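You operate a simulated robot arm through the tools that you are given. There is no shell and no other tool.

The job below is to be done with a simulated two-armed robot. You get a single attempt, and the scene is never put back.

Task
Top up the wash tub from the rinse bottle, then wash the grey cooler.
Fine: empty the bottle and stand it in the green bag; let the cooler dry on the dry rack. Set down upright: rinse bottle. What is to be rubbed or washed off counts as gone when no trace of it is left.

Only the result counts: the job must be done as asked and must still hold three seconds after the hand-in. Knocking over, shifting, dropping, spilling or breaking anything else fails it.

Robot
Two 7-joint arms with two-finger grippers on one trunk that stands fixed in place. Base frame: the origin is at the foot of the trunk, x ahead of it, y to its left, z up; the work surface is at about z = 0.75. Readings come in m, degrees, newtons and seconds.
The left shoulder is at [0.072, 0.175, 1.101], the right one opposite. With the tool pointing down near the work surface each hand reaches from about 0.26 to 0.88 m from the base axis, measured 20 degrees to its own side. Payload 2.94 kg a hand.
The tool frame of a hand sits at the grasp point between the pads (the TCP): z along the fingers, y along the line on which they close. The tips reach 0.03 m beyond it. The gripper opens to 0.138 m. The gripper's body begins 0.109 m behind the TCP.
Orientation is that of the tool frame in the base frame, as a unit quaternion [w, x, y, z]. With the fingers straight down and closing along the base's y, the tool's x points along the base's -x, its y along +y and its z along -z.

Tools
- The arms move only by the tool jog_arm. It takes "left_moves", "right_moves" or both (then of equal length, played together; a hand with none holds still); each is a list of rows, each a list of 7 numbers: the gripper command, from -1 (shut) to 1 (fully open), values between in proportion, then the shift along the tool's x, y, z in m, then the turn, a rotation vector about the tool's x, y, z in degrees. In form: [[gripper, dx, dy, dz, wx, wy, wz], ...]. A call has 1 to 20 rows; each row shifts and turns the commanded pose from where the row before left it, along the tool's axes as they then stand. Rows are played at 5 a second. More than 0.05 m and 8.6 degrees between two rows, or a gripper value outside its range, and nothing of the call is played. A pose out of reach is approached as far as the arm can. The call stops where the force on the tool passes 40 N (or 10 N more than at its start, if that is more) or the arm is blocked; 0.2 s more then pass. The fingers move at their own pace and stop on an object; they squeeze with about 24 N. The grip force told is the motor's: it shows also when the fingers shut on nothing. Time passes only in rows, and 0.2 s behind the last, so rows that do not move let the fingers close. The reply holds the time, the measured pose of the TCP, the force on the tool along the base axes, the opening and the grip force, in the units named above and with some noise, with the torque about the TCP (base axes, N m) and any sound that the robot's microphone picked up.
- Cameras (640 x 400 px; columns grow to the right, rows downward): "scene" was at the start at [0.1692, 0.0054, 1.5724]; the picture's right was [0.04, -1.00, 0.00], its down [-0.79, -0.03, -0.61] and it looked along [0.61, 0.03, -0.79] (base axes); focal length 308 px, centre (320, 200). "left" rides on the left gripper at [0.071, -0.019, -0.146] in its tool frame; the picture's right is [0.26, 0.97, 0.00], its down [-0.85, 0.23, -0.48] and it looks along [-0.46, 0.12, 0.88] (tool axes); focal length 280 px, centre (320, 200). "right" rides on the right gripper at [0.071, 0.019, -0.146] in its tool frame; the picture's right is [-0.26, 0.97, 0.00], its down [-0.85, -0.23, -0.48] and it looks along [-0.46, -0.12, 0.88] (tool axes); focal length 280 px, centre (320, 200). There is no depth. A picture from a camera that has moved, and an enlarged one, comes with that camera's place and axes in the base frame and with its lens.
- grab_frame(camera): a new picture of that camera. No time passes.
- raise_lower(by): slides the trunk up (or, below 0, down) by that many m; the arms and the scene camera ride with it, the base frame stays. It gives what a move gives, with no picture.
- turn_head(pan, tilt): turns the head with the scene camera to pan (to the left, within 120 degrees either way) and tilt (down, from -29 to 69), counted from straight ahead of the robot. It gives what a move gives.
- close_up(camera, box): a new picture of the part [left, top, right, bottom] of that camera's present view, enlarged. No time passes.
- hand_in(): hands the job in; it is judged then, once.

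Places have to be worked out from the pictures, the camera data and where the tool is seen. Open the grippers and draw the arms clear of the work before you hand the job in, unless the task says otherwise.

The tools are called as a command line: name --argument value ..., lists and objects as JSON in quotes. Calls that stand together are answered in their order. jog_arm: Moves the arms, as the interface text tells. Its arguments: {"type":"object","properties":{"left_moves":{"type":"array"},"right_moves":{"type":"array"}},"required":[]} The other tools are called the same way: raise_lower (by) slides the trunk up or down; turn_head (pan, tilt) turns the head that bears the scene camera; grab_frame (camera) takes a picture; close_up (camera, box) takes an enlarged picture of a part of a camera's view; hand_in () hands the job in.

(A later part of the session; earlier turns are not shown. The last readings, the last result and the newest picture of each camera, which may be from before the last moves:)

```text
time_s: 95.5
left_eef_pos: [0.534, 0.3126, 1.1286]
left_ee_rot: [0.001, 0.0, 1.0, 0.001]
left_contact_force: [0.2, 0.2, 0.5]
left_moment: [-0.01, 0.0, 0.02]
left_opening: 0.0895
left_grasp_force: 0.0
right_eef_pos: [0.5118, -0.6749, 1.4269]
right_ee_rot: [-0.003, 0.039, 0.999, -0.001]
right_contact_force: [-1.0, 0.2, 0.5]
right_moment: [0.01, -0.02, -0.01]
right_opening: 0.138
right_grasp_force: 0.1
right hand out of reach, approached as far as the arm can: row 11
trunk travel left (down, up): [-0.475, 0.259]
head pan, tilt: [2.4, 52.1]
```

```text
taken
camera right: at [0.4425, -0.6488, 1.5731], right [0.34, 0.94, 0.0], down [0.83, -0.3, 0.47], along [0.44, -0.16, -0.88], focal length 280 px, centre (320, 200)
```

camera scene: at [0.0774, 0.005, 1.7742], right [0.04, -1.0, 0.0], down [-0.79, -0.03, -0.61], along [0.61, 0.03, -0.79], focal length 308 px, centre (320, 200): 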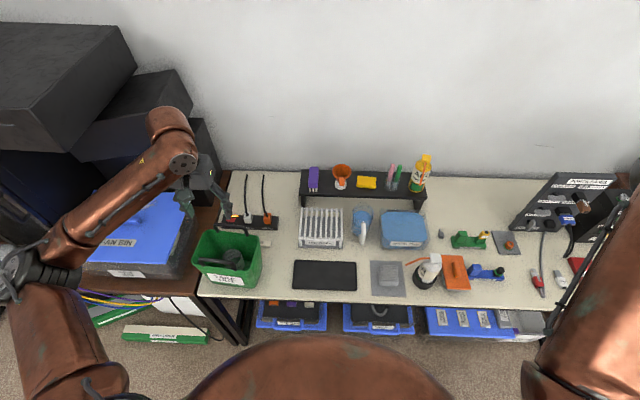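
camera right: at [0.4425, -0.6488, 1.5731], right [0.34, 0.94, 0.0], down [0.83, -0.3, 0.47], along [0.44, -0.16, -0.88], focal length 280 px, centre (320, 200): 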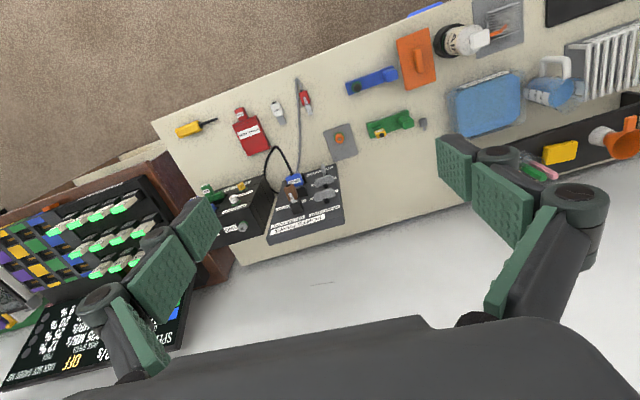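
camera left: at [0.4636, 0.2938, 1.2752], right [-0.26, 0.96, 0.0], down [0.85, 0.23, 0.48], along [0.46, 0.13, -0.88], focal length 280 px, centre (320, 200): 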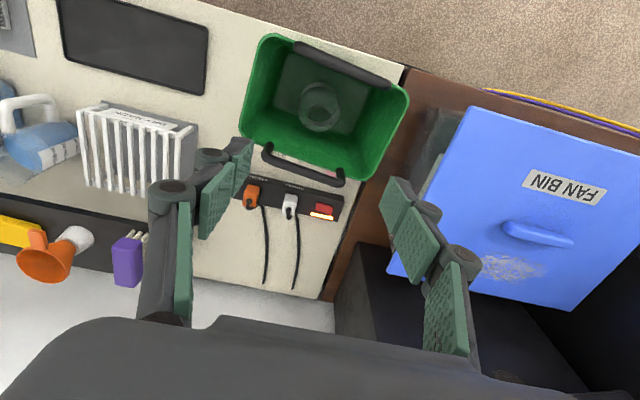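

The right arm is out of the way and the whole bench is in view. I take close-ups of the tub, cooler and rack from here.

close_up --camera "scene" --box '[350, 200, 450, 300]'

close_up --camera "scene" --box '[360, 250, 450, 305]'

close_up --camera "scene" --box '[280, 190, 440, 260]'

```text
4.00 times, centred on (400, 250) of scene
camera zoom: at [0.0774, 0.005, 1.7742], right [0.04, -1.0, 0.0], down [-0.79, -0.03, -0.61], along [0.61, 0.03, -0.79], focal length 1233 px, centre (0, 0)
```

zoom: 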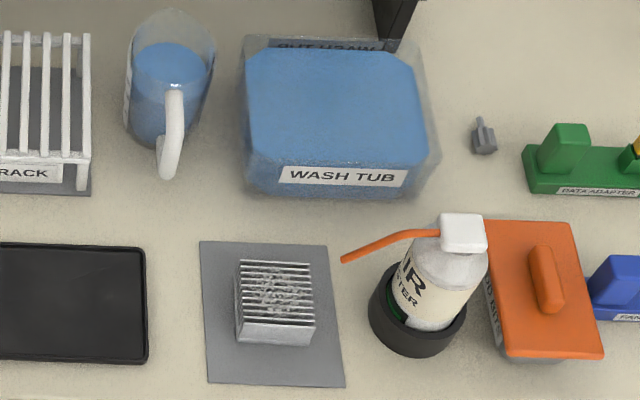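

```text
7.11 times, centred on (405, 278) of scene
camera zoom: at [0.0774, 0.005, 1.7742], right [0.04, -1.0, 0.0], down [-0.79, -0.03, -0.61], along [0.61, 0.03, -0.79], focal length 2191 px, centre (-284, -351)
```

zoom: 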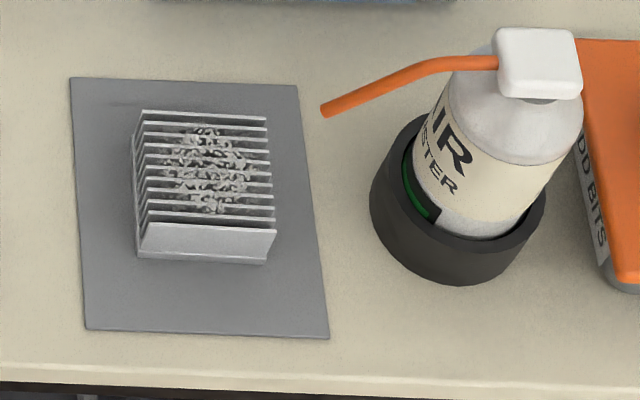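

```text
4.00 times, centred on (360, 225) of scene
camera zoom: at [0.0774, 0.005, 1.7742], right [0.04, -1.0, 0.0], down [-0.79, -0.03, -0.61], along [0.61, 0.03, -0.79], focal length 1233 px, centre (160, 100)
```

zoom: 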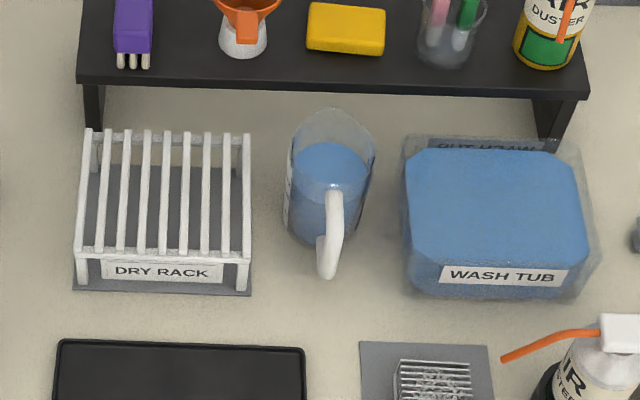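

The cooler measures about 0.058 × 0.062 × 0.04 m, centred at (0.535, −0.213), with the straw tip at (0.535, −0.252, 0.86). I'll grip it with the left hand leaning back about 20° towards +y, fingers closing along x; first I bring the left hand back over the tray and yaw it.

jog_arm --left_moves '[[0.5, 0, 0, -0.03, 0, 0, 0], [0.5, -0.0008, -0.0391, -0.005, 0, 0, 0], [0.5, -0.0008, -0.0391, -0.005, 0, 0, 0], [0.5, -0.0008, -0.0391, -0.005, 0, 0, 0], [0.5, -0.0008, -0.0391, -0.005, 0, 0, 0], [0.5, -0.0008, -0.0391, 0, 0, 0, 0], [0.5, -0.0008, -0.0391, 0, 0, 0, 0], [0.5, -0.0008, -0.0391, 0, 0, 0, 0], [0.5, -0.0008, -0.0391, 0, 0, 0, 0], [0.5, 0, 0, 0, 0, 0, 8.2], [0.5, 0, 0, 0, 0, 0, 8.2], [0.5, 0, 0, 0, 0, 0, 8.2], [0.5, 0, 0, 0, 0, 0, 8.2], [0.5, 0, 0, 0, 0, 0, 8.2], [0.5, 0, 0, 0, 0, 0, 8.2], [0.5, 0, 0, 0, 0, 0, 8.2], [0.5, 0, 0, 0, 0, 0, 8.2], [0.5, 0, 0, 0, 0, 0, 8.2], [0.5, 0, 0, 0, 0, 0, 8.2], [0.5, 0, 0, 0, 0, 0, 8.2]]'

grab_frame --camera "scene"

grab_frame --camera "left"

```text
time_s: 99.7
left_eef_pos: [0.5407, 0.0015, 1.1803]
left_ee_rot: [0.0, 0.709, 0.705, 0.001]
left_contact_force: [0.1, -0.1, -0.3]
left_moment: [-0.01, -0.04, 0.01]
left_opening: 0.1033
left_grasp_force: 0.0
right_eef_pos: [0.5112, -0.6739, 1.4268]
right_ee_rot: [0.0, 0.04, 0.999, -0.001]
right_contact_force: [0.8, 0.8, -0.5]
right_moment: [0.02, 0.03, 0.02]
right_opening: 0.1381
right_grasp_force: 0.1
trunk travel left (down, up): [-0.475, 0.259]
head pan, tilt: [2.4, 52.1]
```

```text
taken
camera scene: at [0.0779, 0.0046, 1.7742], right [0.04, -1.0, 0.0], down [-0.79, -0.03, -0.61], along [0.61, 0.03, -0.79], focal length 308 px, centre (320, 200)
```

scene: 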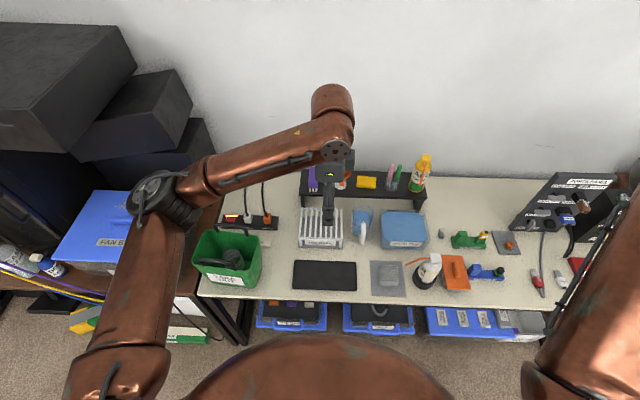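

```text
taken
camera left: at [0.5221, 0.0721, 1.3253], right [0.97, 0.26, 0.0], down [0.23, -0.85, 0.47], along [0.12, -0.46, -0.88], focal length 280 px, centre (320, 200)
```

left: 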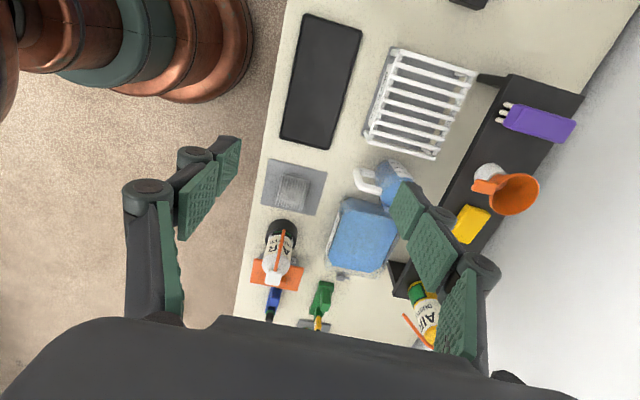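

The yaw to −90° works well. I move above the cooler's left and lean the hand back 20°, then check the picture before lowering the trunk.

jog_arm --left_moves '[[0.5, -0.04, -0.0015, 0, 0, 0, 0], [0.5, -0.04, -0.0015, 0, 0, 0, 0], [0.5, -0.04, -0.0015, 0, 0, 0, 0], [0.5, -0.04, -0.0015, 0, 0, 0, 0], [0.5, 0, 0, 0, 0, -6.67, 0], [0.5, 0, 0, 0, 0, -6.67, 0], [0.5, 0, 0, 0, 0, -6.67, 0], [0.5, 0, 0, 0, 0, 0, 0]]'

grab_frame --camera "scene"

grab_frame --camera "left"

```text
time_s: 101.5
left_eef_pos: [0.5333, -0.1598, 1.1796]
left_ee_rot: [0.123, 0.698, 0.695, -0.122]
left_contact_force: [0.5, 0.5, 0.7]
left_moment: [-0.03, 0.03, 0.0]
left_opening: 0.1035
left_grasp_force: 0.0
right_eef_pos: [0.5109, -0.6732, 1.4272]
right_ee_rot: [-0.001, 0.041, 0.999, -0.001]
right_contact_force: [-0.5, -0.1, 0.5]
right_moment: [0.01, -0.04, -0.03]
right_opening: 0.1378
right_grasp_force: 0.0
trunk travel left (down, up): [-0.475, 0.259]
head pan, tilt: [2.4, 52.1]
```

```text
taken
camera scene: at [0.0776, 0.0052, 1.7742], right [0.04, -1.0, 0.0], down [-0.79, -0.03, -0.61], along [0.61, 0.03, -0.79], focal length 308 px, centre (320, 200)
```

scene: 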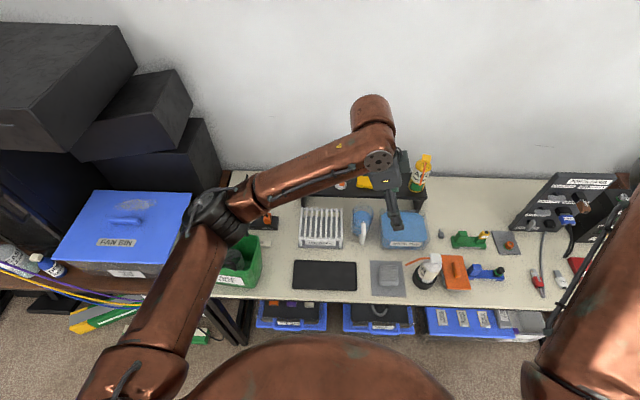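

```text
taken
camera left: at [0.5155, -0.0423, 1.2924], right [0.97, 0.24, -0.09], down [0.23, -0.64, 0.74], along [0.12, -0.73, -0.67], focal length 280 px, centre (320, 200)
```

left: 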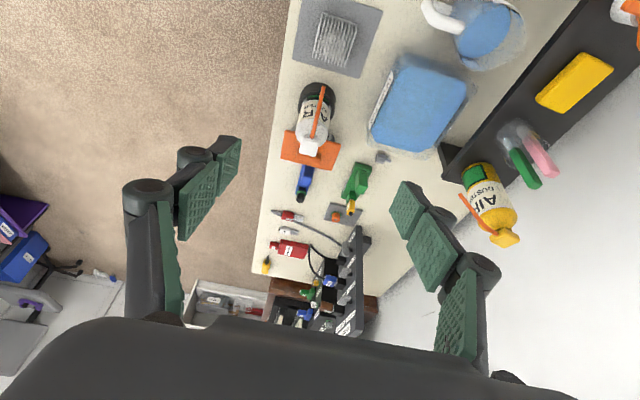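

The elbow is close above the bag corner, so I keep the trunk up for the grasp. I bring the hand down to about 16 cm above the cooler, aligned with it, and check.

jog_arm --left_moves '[[0.5, 0.0057, 0.0003, 0.0387, 0, 0, 0], [0.5, 0.0057, 0.0003, 0.0387, 0, 0, 0], [0.5, 0.0057, 0.0003, 0.0387, 0, 0, 0], [0.5, 0.0057, 0.0003, 0.0387, 0, 0, 0], [0.5, 0.0057, 0.0003, 0.0387, 0, 0, 0], [0.5, 0.0057, 0.0003, 0.0387, 0, 0, 0], [0.5, 0, 0, 0, 0, 0, 0]]'

grab_frame --camera "left"

grab_frame --camera "scene"

close_up --camera "scene" --box '[320, 200, 480, 310]'

```text
time_s: 103.1
left_eef_pos: [0.5347, -0.206, 0.9495]
left_ee_rot: [0.122, 0.698, 0.695, -0.123]
left_contact_force: [-0.8, -0.7, -0.5]
left_moment: [0.01, 0.02, -0.01]
left_opening: 0.1032
left_grasp_force: 0.0
right_eef_pos: [0.5096, -0.6748, 1.4265]
right_ee_rot: [-0.002, 0.042, 0.999, -0.001]
right_contact_force: [0.1, 0.4, 0.5]
right_moment: [0.02, -0.02, 0.01]
right_opening: 0.1381
right_grasp_force: 0.1
trunk travel left (down, up): [-0.475, 0.259]
head pan, tilt: [2.4, 52.1]
```

```text
taken
camera left: at [0.5164, -0.0897, 1.062], right [0.97, 0.24, -0.09], down [0.23, -0.64, 0.74], along [0.12, -0.73, -0.67], focal length 280 px, centre (320, 200)
```

left: 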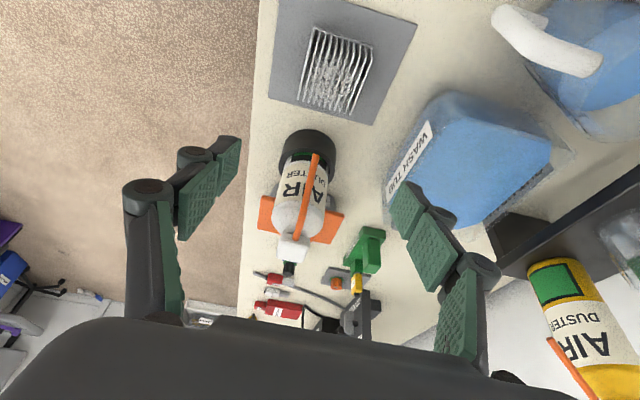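

```text
taken
camera scene: at [0.0776, 0.0045, 1.7742], right [0.04, -1.0, 0.0], down [-0.79, -0.03, -0.61], along [0.61, 0.03, -0.79], focal length 308 px, centre (320, 200)
```

scene: 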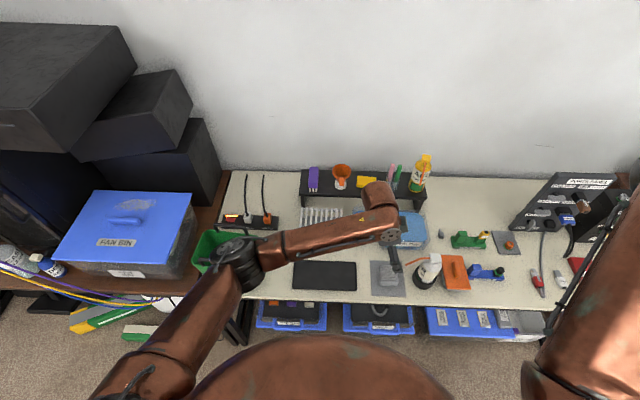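

```text
3.64 times, centred on (400, 255) of scene
camera zoom: at [0.0776, 0.0045, 1.7742], right [0.04, -1.0, 0.0], down [-0.79, -0.03, -0.61], along [0.61, 0.03, -0.79], focal length 1120 px, centre (29, 0)
```

zoom: 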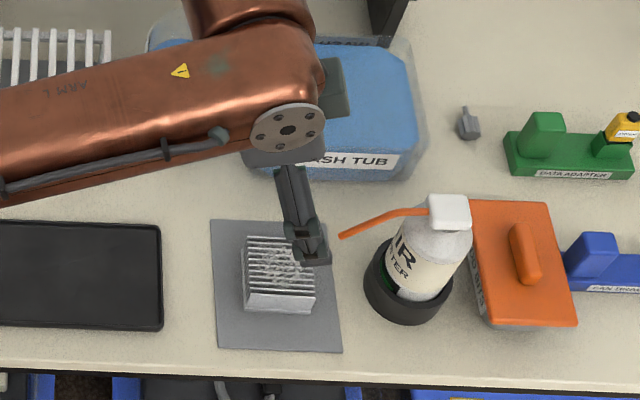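

The elbow keeps clear of the bag and the hand is aligned with the cooler; the fingers straddle it in x. I descend to just above it.

jog_arm --left_moves '[[0.5, 0.0134, 0, 0.0377, 0, 0, 0], [0.5, 0.0134, 0, 0.0377, 0, 0, 0], [0.5, 0.0134, 0, 0.0377, 0, 0, 0], [0.5, 0, 0, 0, 0, 0, 0]]'

grab_frame --camera "left"

close_up --camera "scene" --box '[340, 220, 460, 310]'

grab_frame --camera "scene"

```text
time_s: 104.1
left_eef_pos: [0.5352, -0.2065, 0.8291]
left_ee_rot: [0.122, 0.698, 0.695, -0.122]
left_contact_force: [0.3, -0.2, 0.6]
left_moment: [0.02, -0.02, 0.02]
left_opening: 0.1035
left_grasp_force: 0.1
right_eef_pos: [0.5095, -0.6735, 1.4253]
right_ee_rot: [-0.001, 0.041, 0.999, 0.0]
right_contact_force: [-0.4, 0.3, -0.3]
right_moment: [-0.03, 0.02, 0.02]
right_opening: 0.1381
right_grasp_force: 0.2
trunk travel left (down, up): [-0.475, 0.259]
head pan, tilt: [2.4, 52.1]
```

```text
taken
camera left: at [0.5169, -0.0907, 0.9418], right [0.97, 0.24, -0.09], down [0.23, -0.64, 0.74], along [0.12, -0.73, -0.67], focal length 280 px, centre (320, 200)
```

left: 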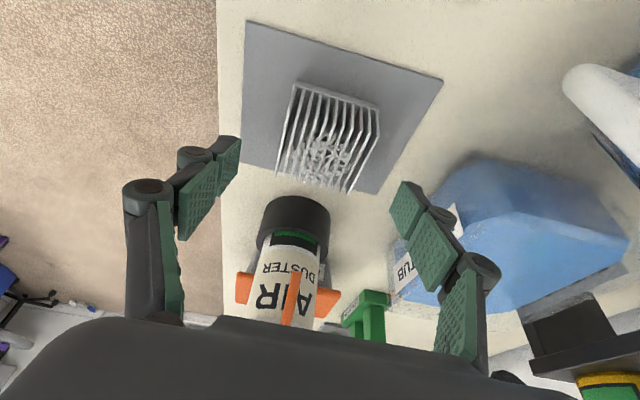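

```text
4.44 times, centred on (400, 265) of scene
camera zoom: at [0.0777, 0.0043, 1.7742], right [0.04, -1.0, 0.0], down [-0.79, -0.03, -0.61], along [0.61, 0.03, -0.79], focal length 1370 px, centre (-36, -89)
```

zoom: 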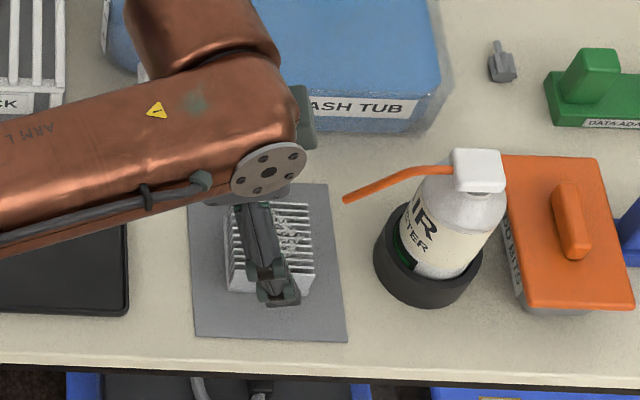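

```text
taken
camera scene: at [0.0777, 0.0043, 1.7742], right [0.04, -1.0, 0.0], down [-0.79, -0.03, -0.61], along [0.61, 0.03, -0.79], focal length 308 px, centre (320, 200)
```

scene: 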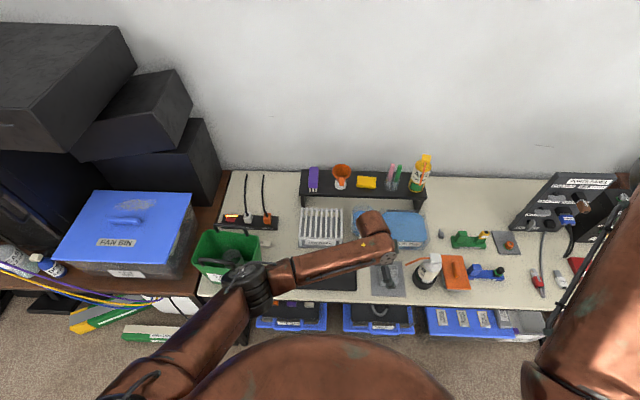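

The cooler is centred between the fingers in x (≈0.5345) and spans y −0.183 to −0.24 as expected. I lower to grip height and close the gripper.

jog_arm --left_moves '[[0.5, 0.0067, 0, 0.0188, 0, 0, 0], [0.5, 0.0064, 0, 0.0179, 0, 0, 0], [0.5, 0, 0, 0, 0, 0, 0]]'

grab_frame --camera "left"

```text
time_s: 104.9
left_eef_pos: [0.5368, -0.2069, 0.7899]
left_ee_rot: [0.122, 0.698, 0.695, -0.121]
left_contact_force: [-0.6, 0.8, 0.8]
left_moment: [0.01, -0.01, 0.0]
left_opening: 0.1036
left_grasp_force: 0.1
right_eef_pos: [0.5114, -0.675, 1.4263]
right_ee_rot: [-0.001, 0.041, 0.999, -0.001]
right_contact_force: [-0.1, -0.1, 0.0]
right_moment: [0.01, 0.03, 0.01]
right_opening: 0.1381
right_grasp_force: 0.1
trunk travel left (down, up): [-0.475, 0.259]
head pan, tilt: [2.4, 52.1]
```

```text
taken
camera left: at [0.5177, -0.0904, 0.9034], right [0.97, 0.24, -0.09], down [0.23, -0.64, 0.74], along [0.12, -0.73, -0.67], focal length 280 px, centre (320, 200)
```

left: 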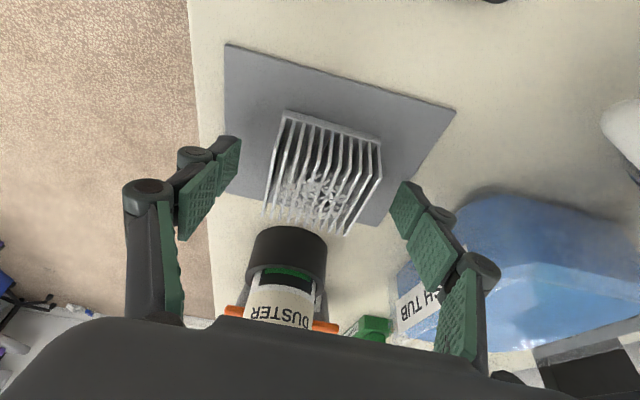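

The fingers are on both sides of the cooler just above the pad, with no contact force. I close the gripper.

jog_arm --left_moves '[[-1, 0, 0, 0, 0, 0, 0], [-1, 0, 0, 0, 0, 0, 0], [-1, 0, 0, 0, 0, 0, 0], [-1, 0, 0, 0, 0, 0, 0], [-1, 0, 0, 0, 0, 0, 0], [-1, 0, 0, 0, 0, 0, 0]]'

grab_frame --camera "left"

```text
time_s: 106.3
left_eef_pos: [0.5358, -0.2077, 0.7898]
left_ee_rot: [0.122, 0.698, 0.695, -0.122]
left_contact_force: [-1.3, -1.0, 1.6]
left_moment: [-0.03, -0.02, -0.03]
left_opening: 0.0618
left_grasp_force: 24.3
right_eef_pos: [0.5117, -0.6737, 1.4266]
right_ee_rot: [-0.002, 0.041, 0.999, -0.001]
right_contact_force: [-0.4, 0.5, 0.5]
right_moment: [-0.01, 0.01, 0.01]
right_opening: 0.1378
right_grasp_force: 0.1
trunk travel left (down, up): [-0.475, 0.259]
head pan, tilt: [2.4, 52.1]
```

```text
taken
camera left: at [0.5176, -0.0905, 0.9037], right [0.97, 0.24, -0.09], down [0.23, -0.64, 0.74], along [0.12, -0.73, -0.67], focal length 280 px, centre (320, 200)
```

left: 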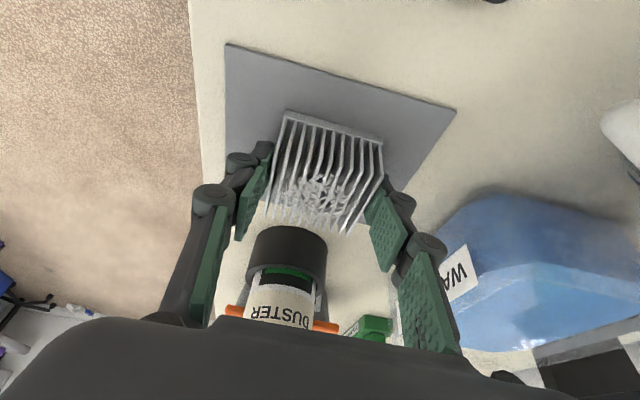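

The cooler is gripped (62 mm, 24 N). I lift it 3 cm, slide left 6 cm to get out from under the straw, then raise it.

jog_arm --left_moves '[[-1, -0.0034, 0, -0.0094, 0, 0, 0], [-1, -0.0068, 0, -0.0188, 0, 0, 0], [-1, 0.0188, 0, -0.0068, 0, 0, 0], [-1, 0.0188, 0, -0.0068, 0, 0, 0], [-1, 0.0188, 0, -0.0068, 0, 0, 0], [-1, -0.0103, 0, -0.0282, 0, 0, 0], [-1, -0.0137, 0, -0.0376, 0, 0, 0], [-1, -0.0137, 0, -0.0376, 0, 0, 0], [-1, -0.0137, 0, -0.0376, 0, 0, 0], [-1, -0.0137, 0, -0.0376, 0, 0, 0], [-1, 0, 0, 0, 0, 0, 0]]'

grab_frame --camera "left"

grab_frame --camera "scene"

close_up --camera "scene" --box '[340, 190, 460, 310]'

```text
time_s: 108.7
left_eef_pos: [0.5361, -0.147, 1.0102]
left_ee_rot: [0.122, 0.698, 0.696, -0.122]
left_contact_force: [0.2, -0.8, -0.8]
left_moment: [0.04, 0.01, -0.02]
left_opening: 0.0613
left_grasp_force: 24.1
right_eef_pos: [0.5123, -0.6747, 1.4259]
right_ee_rot: [-0.003, 0.041, 0.999, -0.001]
right_contact_force: [0.4, -0.1, 0.8]
right_moment: [-0.01, 0.01, 0.03]
right_opening: 0.1381
right_grasp_force: 0.0
trunk travel left (down, up): [-0.475, 0.259]
head pan, tilt: [2.4, 52.1]
```

```text
taken
camera left: at [0.5178, -0.0306, 1.1237], right [0.97, 0.24, -0.09], down [0.23, -0.64, 0.74], along [0.12, -0.73, -0.67], focal length 280 px, centre (320, 200)
```

left: 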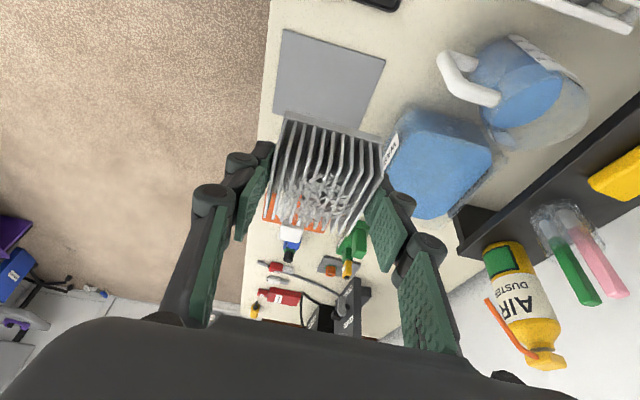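

```text
taken
camera scene: at [0.0783, 0.0045, 1.7741], right [0.04, -1.0, 0.0], down [-0.79, -0.03, -0.61], along [0.61, 0.03, -0.79], focal length 308 px, centre (320, 200)
```

scene: 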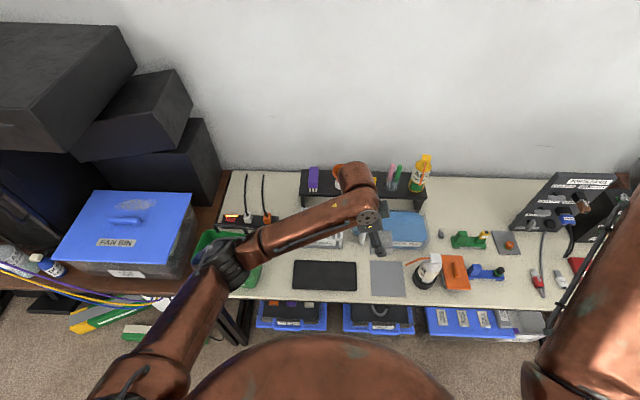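

```text
3.33 times, centred on (400, 250) of scene
camera zoom: at [0.0783, 0.0045, 1.7741], right [0.04, -1.0, 0.0], down [-0.79, -0.03, -0.61], along [0.61, 0.03, -0.79], focal length 1027 px, centre (53, 33)
```

zoom: 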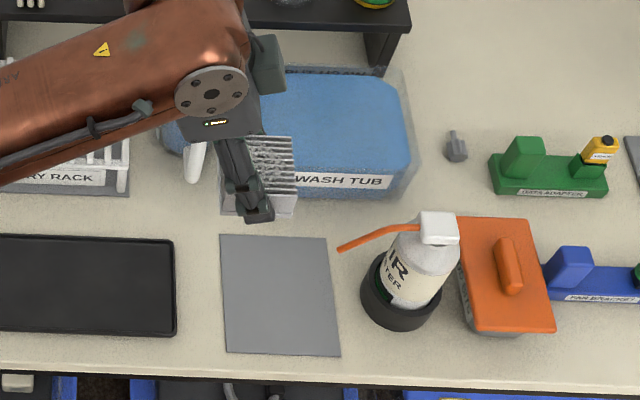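

The cooler is held level, with debris on its fins still there. I yaw the hand by 55° and carry it over the tub's centre, staying high.

jog_arm --left_moves '[[-1, 0, 0, 0, -2.68, 0.016, -7.39], [-1, 0, 0, 0, -2.68, 0.016, -7.39], [-1, 0, 0, 0, -2.68, 0.016, -7.39], [-1, 0, 0, 0, -2.68, 0.016, -7.39], [-1, 0, 0, 0, -2.68, 0.016, -7.39], [-1, 0, 0, 0, -2.68, 0.016, -7.39], [-1, 0, 0, 0, -2.68, 0.016, -7.39], [-1, -0.0349, -0.001, 0.0127, 0, 0, 0], [-1, -0.0349, -0.001, 0.0127, 0, 0, 0], [-1, -0.0349, -0.001, 0.0127, 0, 0, 0], [-1, -0.0349, -0.001, 0.0127, 0, 0, 0], [-1, -0.0349, -0.001, 0.0127, 0, 0, 0], [-1, -0.0349, -0.001, 0.0127, 0, 0, 0], [-1, 0, 0, 0, 0, 0, 0]]'

grab_frame --camera "left"

grab_frame --camera "scene"

```text
time_s: 111.7
left_eef_pos: [0.6946, -0.2639, 1.0086]
left_ee_rot: [0.165, 0.298, 0.939, -0.054]
left_contact_force: [0.4, -0.4, -1.7]
left_moment: [0.0, 0.0, 0.0]
left_opening: 0.0615
left_grasp_force: 23.3
left hand out of reach, approached as far as the arm can: row 13
right_eef_pos: [0.5138, -0.6692, 1.4284]
right_ee_rot: [-0.004, 0.04, 0.999, -0.003]
right_contact_force: [1.2, 0.2, 0.6]
right_moment: [-0.08, 0.06, 0.0]
right_opening: 0.1378
right_grasp_force: 0.0
trunk travel left (down, up): [-0.475, 0.259]
head pan, tilt: [2.4, 52.1]
```

```text
taken
camera left: at [0.5891, -0.2121, 1.1221], right [0.35, 0.93, -0.09], down [0.65, -0.18, 0.74], along [0.67, -0.32, -0.67], focal length 280 px, centre (320, 200)
```

left: 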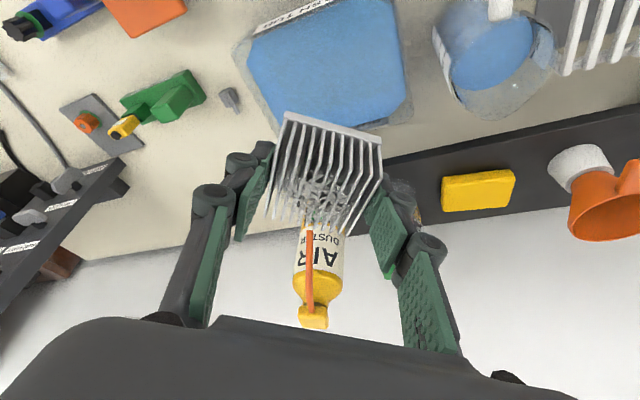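

```text
taken
camera scene: at [0.0797, 0.0047, 1.774], right [0.04, -1.0, 0.0], down [-0.79, -0.03, -0.61], along [0.61, 0.03, -0.79], focal length 308 px, centre (320, 200)
```

scene: 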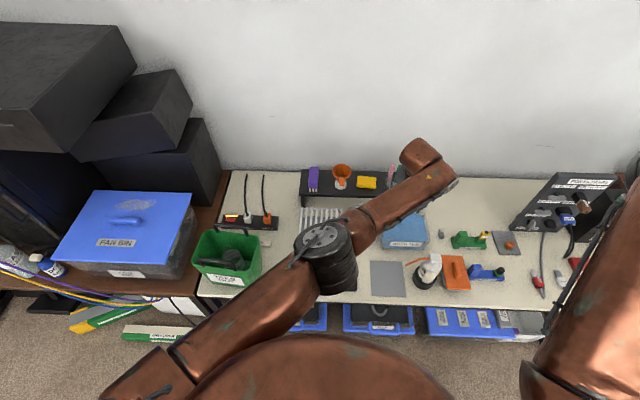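

The arm is nearly at full stretch at (0.695, −0.264) with the trunk raised. I back off and up a little, then lower the trunk by 0.2 m to gain reach over the tub.

jog_arm --left_moves '[[-1, -0.0022, -0.0003, -0.037, 0, 0, 0], [-1, -0.0022, -0.0003, -0.037, 0, 0, 0], [-1, -0.0022, -0.0003, -0.037, 0, 0, 0], [-1, -0.0022, -0.0003, -0.037, 0, 0, 0], [-1, 0, 0, 0, 0, 0, 0]]'

grab_frame --camera "scene"

```text
time_s: 112.9
left_eef_pos: [0.6561, -0.2431, 1.1514]
left_ee_rot: [0.163, 0.298, 0.939, -0.051]
left_contact_force: [0.2, 0.3, -1.6]
left_moment: [-0.01, 0.03, 0.01]
left_opening: 0.0612
left_grasp_force: 24.4
right_eef_pos: [0.5116, -0.6747, 1.4268]
right_ee_rot: [-0.003, 0.042, 0.999, 0.0]
right_contact_force: [0.0, -0.6, -0.9]
right_moment: [0.02, -0.02, -0.03]
right_opening: 0.1378
right_grasp_force: 0.0
trunk travel left (down, up): [-0.475, 0.259]
head pan, tilt: [2.4, 52.1]
```

```text
taken
camera scene: at [0.0782, 0.0048, 1.7741], right [0.04, -1.0, 0.0], down [-0.79, -0.03, -0.61], along [0.61, 0.03, -0.79], focal length 308 px, centre (320, 200)
```

scene: 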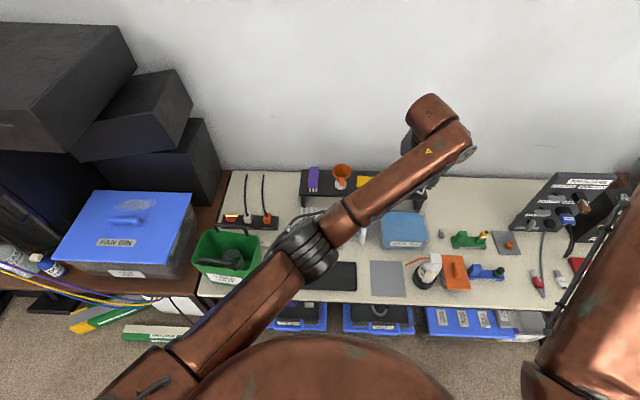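

The path is clear. I lower the trunk by 0.1 m first and check.

raise_lower --by -0.1

grab_frame --camera "scene"

```text
time_s: 114.2
left_eef_pos: [0.6549, -0.2435, 1.0537]
left_ee_rot: [0.166, 0.297, 0.939, -0.051]
left_contact_force: [-0.7, -0.3, -1.9]
left_moment: [-0.03, 0.02, -0.01]
left_opening: 0.0613
left_grasp_force: 24.0
right_eef_pos: [0.5108, -0.6747, 1.3266]
right_ee_rot: [-0.002, 0.041, 0.999, -0.001]
right_contact_force: [-0.5, 0.0, 0.5]
right_moment: [0.03, -0.01, 0.0]
right_opening: 0.1382
right_grasp_force: 0.0
trunk travel left (down, up): [-0.375, 0.359]
head pan, tilt: [2.4, 52.1]
```

```text
taken
camera scene: at [0.1116, 0.004, 1.6744], right [0.04, -1.0, 0.0], down [-0.79, -0.03, -0.61], along [0.61, 0.03, -0.79], focal length 308 px, centre (320, 200)
```

scene: 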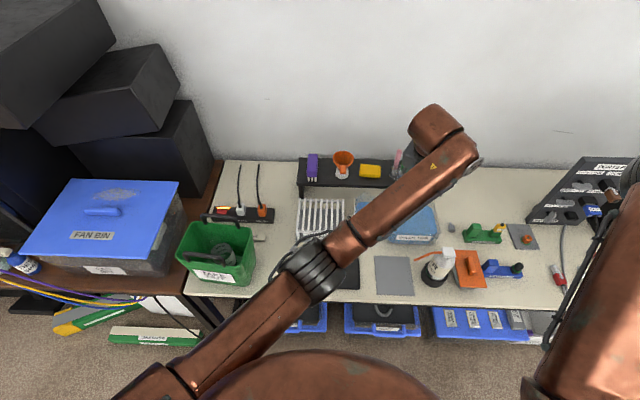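

That went smoothly. I lower another 0.1 m.

raise_lower --by -0.1

grab_frame --camera "scene"

grab_frame --camera "left"

```text
time_s: 115.5
left_eef_pos: [0.6547, -0.2437, 0.9523]
left_ee_rot: [0.165, 0.298, 0.939, -0.05]
left_contact_force: [-0.5, -0.9, -0.9]
left_moment: [0.03, 0.02, -0.02]
left_opening: 0.0614
left_grasp_force: 23.7
right_eef_pos: [0.5108, -0.6745, 1.2275]
right_ee_rot: [-0.002, 0.041, 0.999, -0.001]
right_contact_force: [-0.7, -0.4, 0.4]
right_moment: [-0.01, -0.03, 0.04]
right_opening: 0.1379
right_grasp_force: 0.0
trunk travel left (down, up): [-0.275, 0.459]
head pan, tilt: [2.4, 52.1]
```

```text
taken
camera scene: at [0.1686, 0.0041, 1.5727], right [0.04, -1.0, 0.0], down [-0.79, -0.03, -0.61], along [0.61, 0.03, -0.79], focal length 308 px, centre (320, 200)
```

scene: 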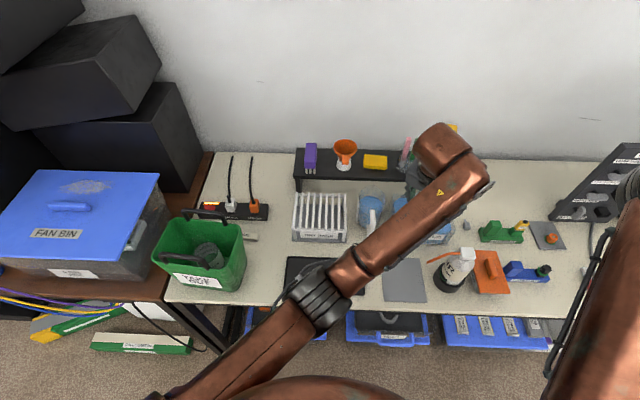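

```text
taken
camera left: at [0.5496, -0.1922, 1.0661], right [0.35, 0.93, -0.09], down [0.65, -0.18, 0.74], along [0.67, -0.32, -0.67], focal length 280 px, centre (320, 200)
```

left: 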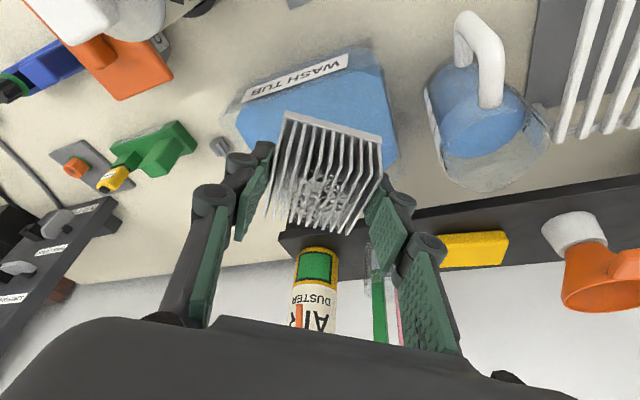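

The trunk is back at its first height and the cooler hangs in front of the tub. I move it over the tub's centre.

jog_arm --left_moves '[[-1, -0.0195, 0.0013, 0.0177, 0, 0, 0], [-1, -0.0195, 0.0013, 0.0177, 0, 0, 0], [-1, -0.0195, 0.0013, 0.0177, 0, 0, 0], [-1, 0, 0, 0, 0, 0, 0]]'

grab_frame --camera "left"

close_up --camera "scene" --box '[340, 130, 500, 300]'

```text
time_s: 116.5
left_eef_pos: [0.7163, -0.2823, 0.9221]
left_ee_rot: [0.165, 0.297, 0.939, -0.051]
left_contact_force: [0.6, 0.4, -1.5]
left_moment: [-0.01, 0.04, 0.02]
left_opening: 0.0614
left_grasp_force: 24.3
right_eef_pos: [0.5119, -0.6742, 1.2263]
right_ee_rot: [-0.003, 0.042, 0.999, -0.001]
right_contact_force: [-0.1, 0.1, -0.1]
right_moment: [0.02, -0.02, 0.02]
right_opening: 0.138
right_grasp_force: 0.1
trunk travel left (down, up): [-0.275, 0.459]
head pan, tilt: [2.4, 52.1]
```

```text
taken
camera left: at [0.6119, -0.2305, 1.0344], right [0.35, 0.93, -0.09], down [0.65, -0.18, 0.74], along [0.67, -0.32, -0.67], focal length 280 px, centre (320, 200)
```

left: 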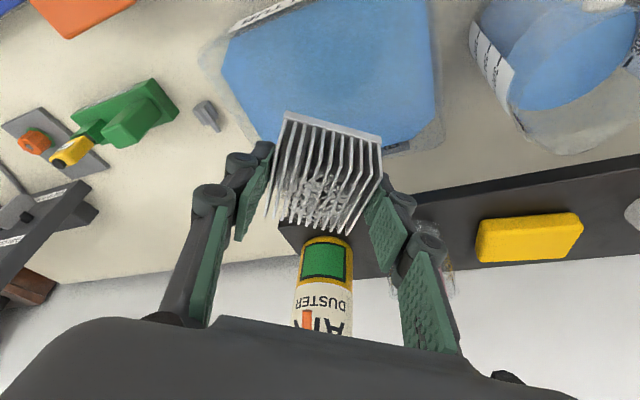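

```text
2.35 times, centred on (420, 215) of scene
camera zoom: at [0.1698, 0.0045, 1.5723], right [0.04, -1.0, 0.0], down [-0.79, -0.03, -0.61], along [0.61, 0.03, -0.79], focal length 725 px, centre (85, 165)
```

zoom: 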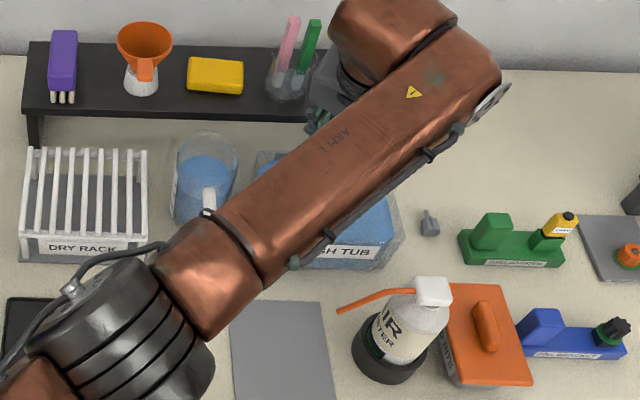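

The hand is centred over the tub at z 0.922. I lower the cooler towards the water, entering slowly.

jog_arm --left_moves '[[-1, 0.012, 0, 0.0329, 0, 0, 0], [-1, 0.012, 0, 0.0329, 0, 0, 0], [-1, 0.0027, 0, 0.0075, 0, 0, 0], [-1, 0.0027, 0, 0.0075, 0, 0, 0], [-1, 0.0027, 0, 0.0075, 0, 0, 0], [-1, 0.0027, 0, 0.0075, 0, 0, 0], [-1, 0.0027, 0, 0.0075, 0, 0, 0], [-1, 0, 0, 0, 0, 0, 0]]'

grab_frame --camera "left"

close_up --camera "left" --box '[180, 0, 500, 260]'

```text
time_s: 118.3
left_eef_pos: [0.7169, -0.2817, 0.8112]
left_ee_rot: [0.164, 0.298, 0.939, -0.052]
left_contact_force: [0.1, 0.2, -0.9]
left_moment: [0.0, 0.02, -0.02]
left_opening: 0.0611
left_grasp_force: 23.9
right_eef_pos: [0.5109, -0.674, 1.225]
right_ee_rot: [-0.002, 0.041, 0.999, -0.001]
right_contact_force: [-0.2, 0.0, 0.6]
right_moment: [0.01, 0.0, 0.01]
right_opening: 0.1382
right_grasp_force: 0.1
trunk travel left (down, up): [-0.275, 0.459]
head pan, tilt: [2.4, 52.1]
```

```text
taken
camera left: at [0.6125, -0.231, 0.9249], right [0.35, 0.93, -0.09], down [0.65, -0.18, 0.74], along [0.67, -0.32, -0.67], focal length 280 px, centre (320, 200)
```

left: 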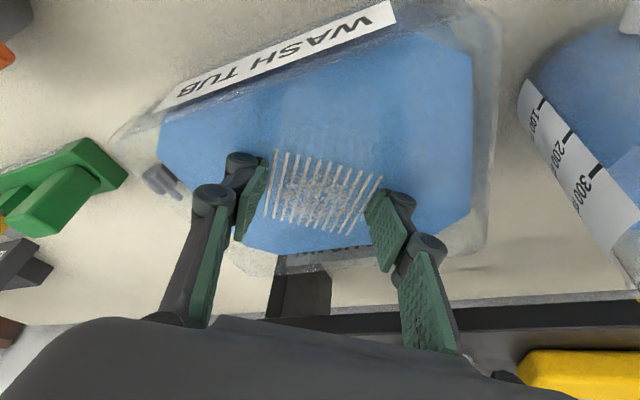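

```text
1.54 times, centred on (340, 130) of left
camera zoom: at [0.6125, -0.231, 0.9249], right [0.35, 0.93, -0.09], down [0.65, -0.18, 0.74], along [0.67, -0.32, -0.67], focal length 431 px, centre (289, 308)
```

zoom: 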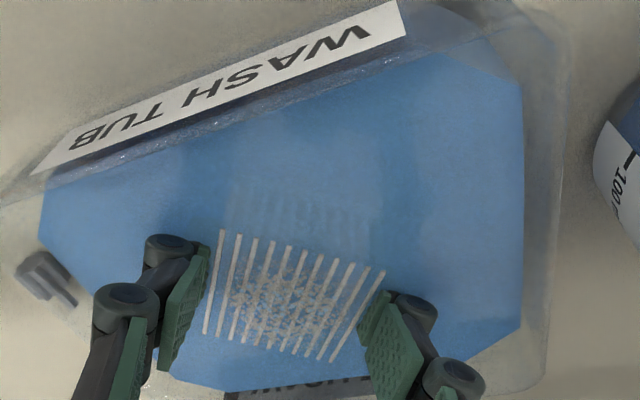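

The water outline spans x 0.654–0.781 and y −0.202 to −0.366, and the cooler is centred in it, with fin tops just at the surface. I lower it further in small steps.

jog_arm --left_moves '[[-1, 0.0014, 0, 0.0038, 0, 0, 0], [-1, 0.0014, 0, 0.0038, 0, 0, 0], [-1, 0.001, 0, 0.0028, 0, 0, 0], [-1, 0, 0, 0, 0, 0, 0]]'

close_up --camera "left" --box '[180, 0, 500, 260]'

```text
time_s: 119.3
left_eef_pos: [0.7175, -0.2821, 0.8008]
left_ee_rot: [0.164, 0.298, 0.939, -0.051]
left_contact_force: [-1.2, -0.3, -1.3]
left_moment: [0.04, 0.02, 0.0]
left_opening: 0.0616
left_grasp_force: 23.6
right_eef_pos: [0.5115, -0.674, 1.2249]
right_ee_rot: [-0.003, 0.041, 0.999, -0.001]
right_contact_force: [0.2, -0.5, 0.6]
right_moment: [-0.01, -0.01, -0.02]
right_opening: 0.1379
right_grasp_force: 0.0
trunk travel left (down, up): [-0.275, 0.459]
head pan, tilt: [2.4, 52.1]
```

```text
1.54 times, centred on (340, 130) of left
camera zoom: at [0.6122, -0.2308, 0.9135], right [0.35, 0.93, -0.09], down [0.65, -0.18, 0.74], along [0.67, -0.32, -0.67], focal length 431 px, centre (289, 308)
```

zoom: 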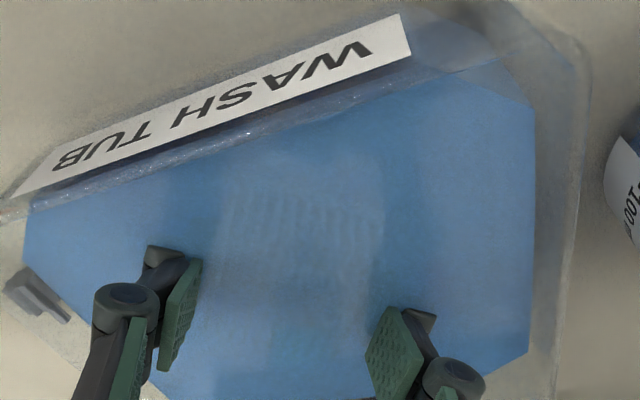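

The cooler is completely under water and not touching the floor. I swish it gently back and forth in y and x, within the clear margin.

jog_arm --left_moves '[[-1, 0.0081, 0.0123, -0.0029, 0, 0, 0], [-1, -0.0081, -0.0123, 0.0029, 0, 0, 0], [-1, -0.0081, -0.0123, 0.0029, 0, 0, 0], [-1, 0.0081, 0.0123, -0.0029, 0, 0, 0], [-1, -0.0077, 0.0058, 0.0028, 0, 0, 0], [-1, 0.0077, -0.0058, -0.0028, 0, 0, 0], [-1, 0.0077, -0.0058, -0.0028, 0, 0, 0], [-1, -0.0077, 0.0058, 0.0028, 0, 0, 0], [-1, 0.0081, 0.0123, -0.0029, 0, 0, 0], [-1, -0.0081, -0.0123, 0.0029, 0, 0, 0], [-1, -0.0081, -0.0123, 0.0029, 0, 0, 0], [-1, 0.0081, 0.0123, -0.0029, 0, 0, 0], [-1, -0.0077, 0.0058, 0.0028, 0, 0, 0], [-1, 0.0077, -0.0058, -0.0028, 0, 0, 0], [-1, 0.0077, -0.0058, -0.0028, 0, 0, 0], [-1, -0.0077, 0.0058, 0.0028, 0, 0, 0], [-1, 0, 0, 0, 0, 0, 0]]'

close_up --camera "left" --box '[180, 0, 500, 260]'

```text
time_s: 123.0
left_eef_pos: [0.7176, -0.2657, 0.8006]
left_ee_rot: [0.164, 0.298, 0.939, -0.051]
left_contact_force: [-0.3, 0.6, -1.3]
left_moment: [0.0, 0.01, 0.0]
left_opening: 0.0614
left_grasp_force: 24.5
left hand out of reach, approached as far as the arm can: row 3
right_eef_pos: [0.51, -0.6752, 1.2264]
right_ee_rot: [-0.002, 0.041, 0.999, -0.001]
right_contact_force: [0.4, -0.5, 0.4]
right_moment: [0.03, -0.03, 0.0]
right_opening: 0.138
right_grasp_force: 0.1
trunk travel left (down, up): [-0.275, 0.459]
head pan, tilt: [2.4, 52.1]
```

```text
1.54 times, centred on (340, 130) of left
camera zoom: at [0.6122, -0.2153, 0.9143], right [0.35, 0.93, -0.09], down [0.65, -0.18, 0.74], along [0.67, -0.32, -0.67], focal length 431 px, centre (289, 308)
```

zoom: 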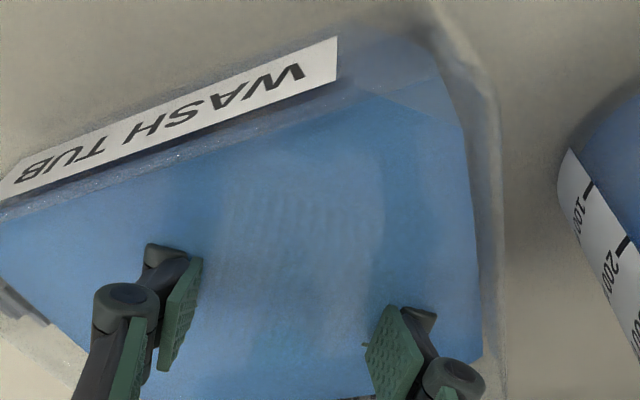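

The cooler has been moved about under water for several seconds. I lift it straight up a few centimetres above the water, still over the tub, and inspect the fins.

jog_arm --left_moves '[[-1, -0.0054, -0.0082, 0.0019, 0, 0, 0], [-1, -0.0034, 0, -0.0094, 0, 0, 0], [-1, -0.0034, 0, -0.0094, 0, 0, 0], [-1, -0.0034, 0, -0.0094, 0, 0, 0], [-1, -0.0034, 0, -0.0094, 0, 0, 0], [-1, -0.0068, 0, -0.0188, 0, 0, 0], [-1, -0.0068, 0, -0.0188, 0, 0, 0], [-1, -0.0068, 0, -0.0188, 0, 0, 0], [-1, 0, 0, 0, 0, 0, 0]]'

close_up --camera "left" --box '[220, 80, 420, 260]'

grab_frame --camera "left"

```text
time_s: 125.0
left_eef_pos: [0.7189, -0.2773, 0.8998]
left_ee_rot: [0.164, 0.298, 0.939, -0.052]
left_contact_force: [-0.2, 0.6, -1.5]
left_moment: [0.01, -0.03, -0.01]
left_opening: 0.0615
left_grasp_force: 24.2
right_eef_pos: [0.5116, -0.6744, 1.2249]
right_ee_rot: [-0.002, 0.041, 0.999, -0.001]
right_contact_force: [0.1, -0.4, -0.9]
right_moment: [0.02, 0.03, -0.02]
right_opening: 0.1377
right_grasp_force: 0.1
trunk travel left (down, up): [-0.275, 0.459]
head pan, tilt: [2.4, 52.1]
```

```text
2.22 times, centred on (320, 170) of left
camera zoom: at [0.6129, -0.2259, 1.0142], right [0.35, 0.93, -0.09], down [0.65, -0.18, 0.74], along [0.67, -0.32, -0.67], focal length 623 px, centre (320, 267)
```

zoom: 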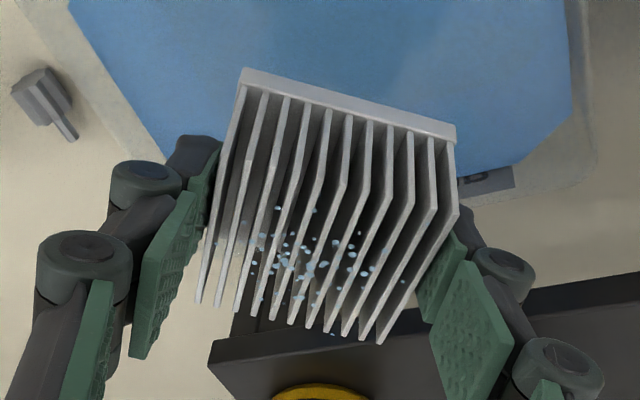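

```text
taken
camera left: at [0.6129, -0.2259, 1.0142], right [0.35, 0.93, -0.09], down [0.65, -0.18, 0.74], along [0.67, -0.32, -0.67], focal length 280 px, centre (320, 200)
```

left: 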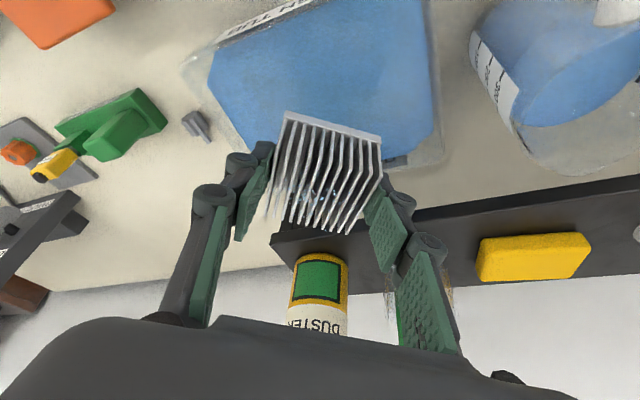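

The grey debris is gone and only blue water droplets show on the fins. I zoom in further to make sure no dirt is left.

close_up --camera "left" --box '[260, 100, 390, 200]'

close_up --camera "left" --box '[280, 160, 360, 240]'

close_up --camera "left" --box '[200, 0, 460, 160]'

```text
4.00 times, centred on (325, 150) of left
camera zoom: at [0.6129, -0.2259, 1.0142], right [0.35, 0.93, -0.09], down [0.65, -0.18, 0.74], along [0.67, -0.32, -0.67], focal length 1122 px, centre (300, 400)
```

zoom: 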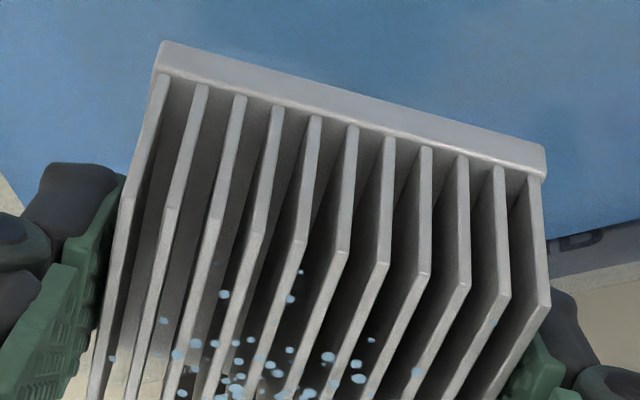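

```text
5.00 times, centred on (320, 200) of left
camera zoom: at [0.6129, -0.2259, 1.0142], right [0.35, 0.93, -0.09], down [0.65, -0.18, 0.74], along [0.67, -0.32, -0.67], focal length 1402 px, centre (320, 200)
```

zoom: 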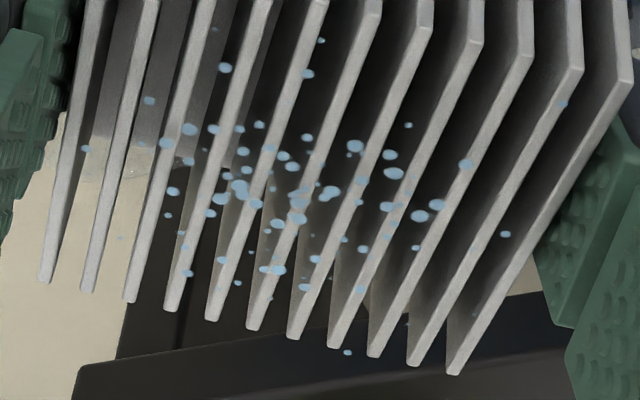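

```text
2.46 times, centred on (330, 80) of left
camera zoom: at [0.6129, -0.2259, 1.0142], right [0.35, 0.93, -0.09], down [0.65, -0.18, 0.74], along [0.67, -0.32, -0.67], focal length 690 px, centre (295, 495)
```

zoom: 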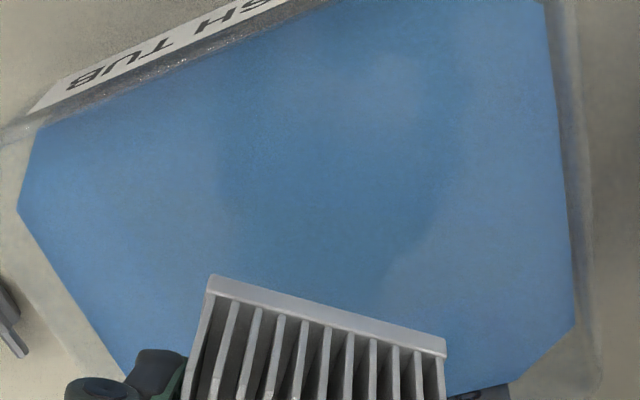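

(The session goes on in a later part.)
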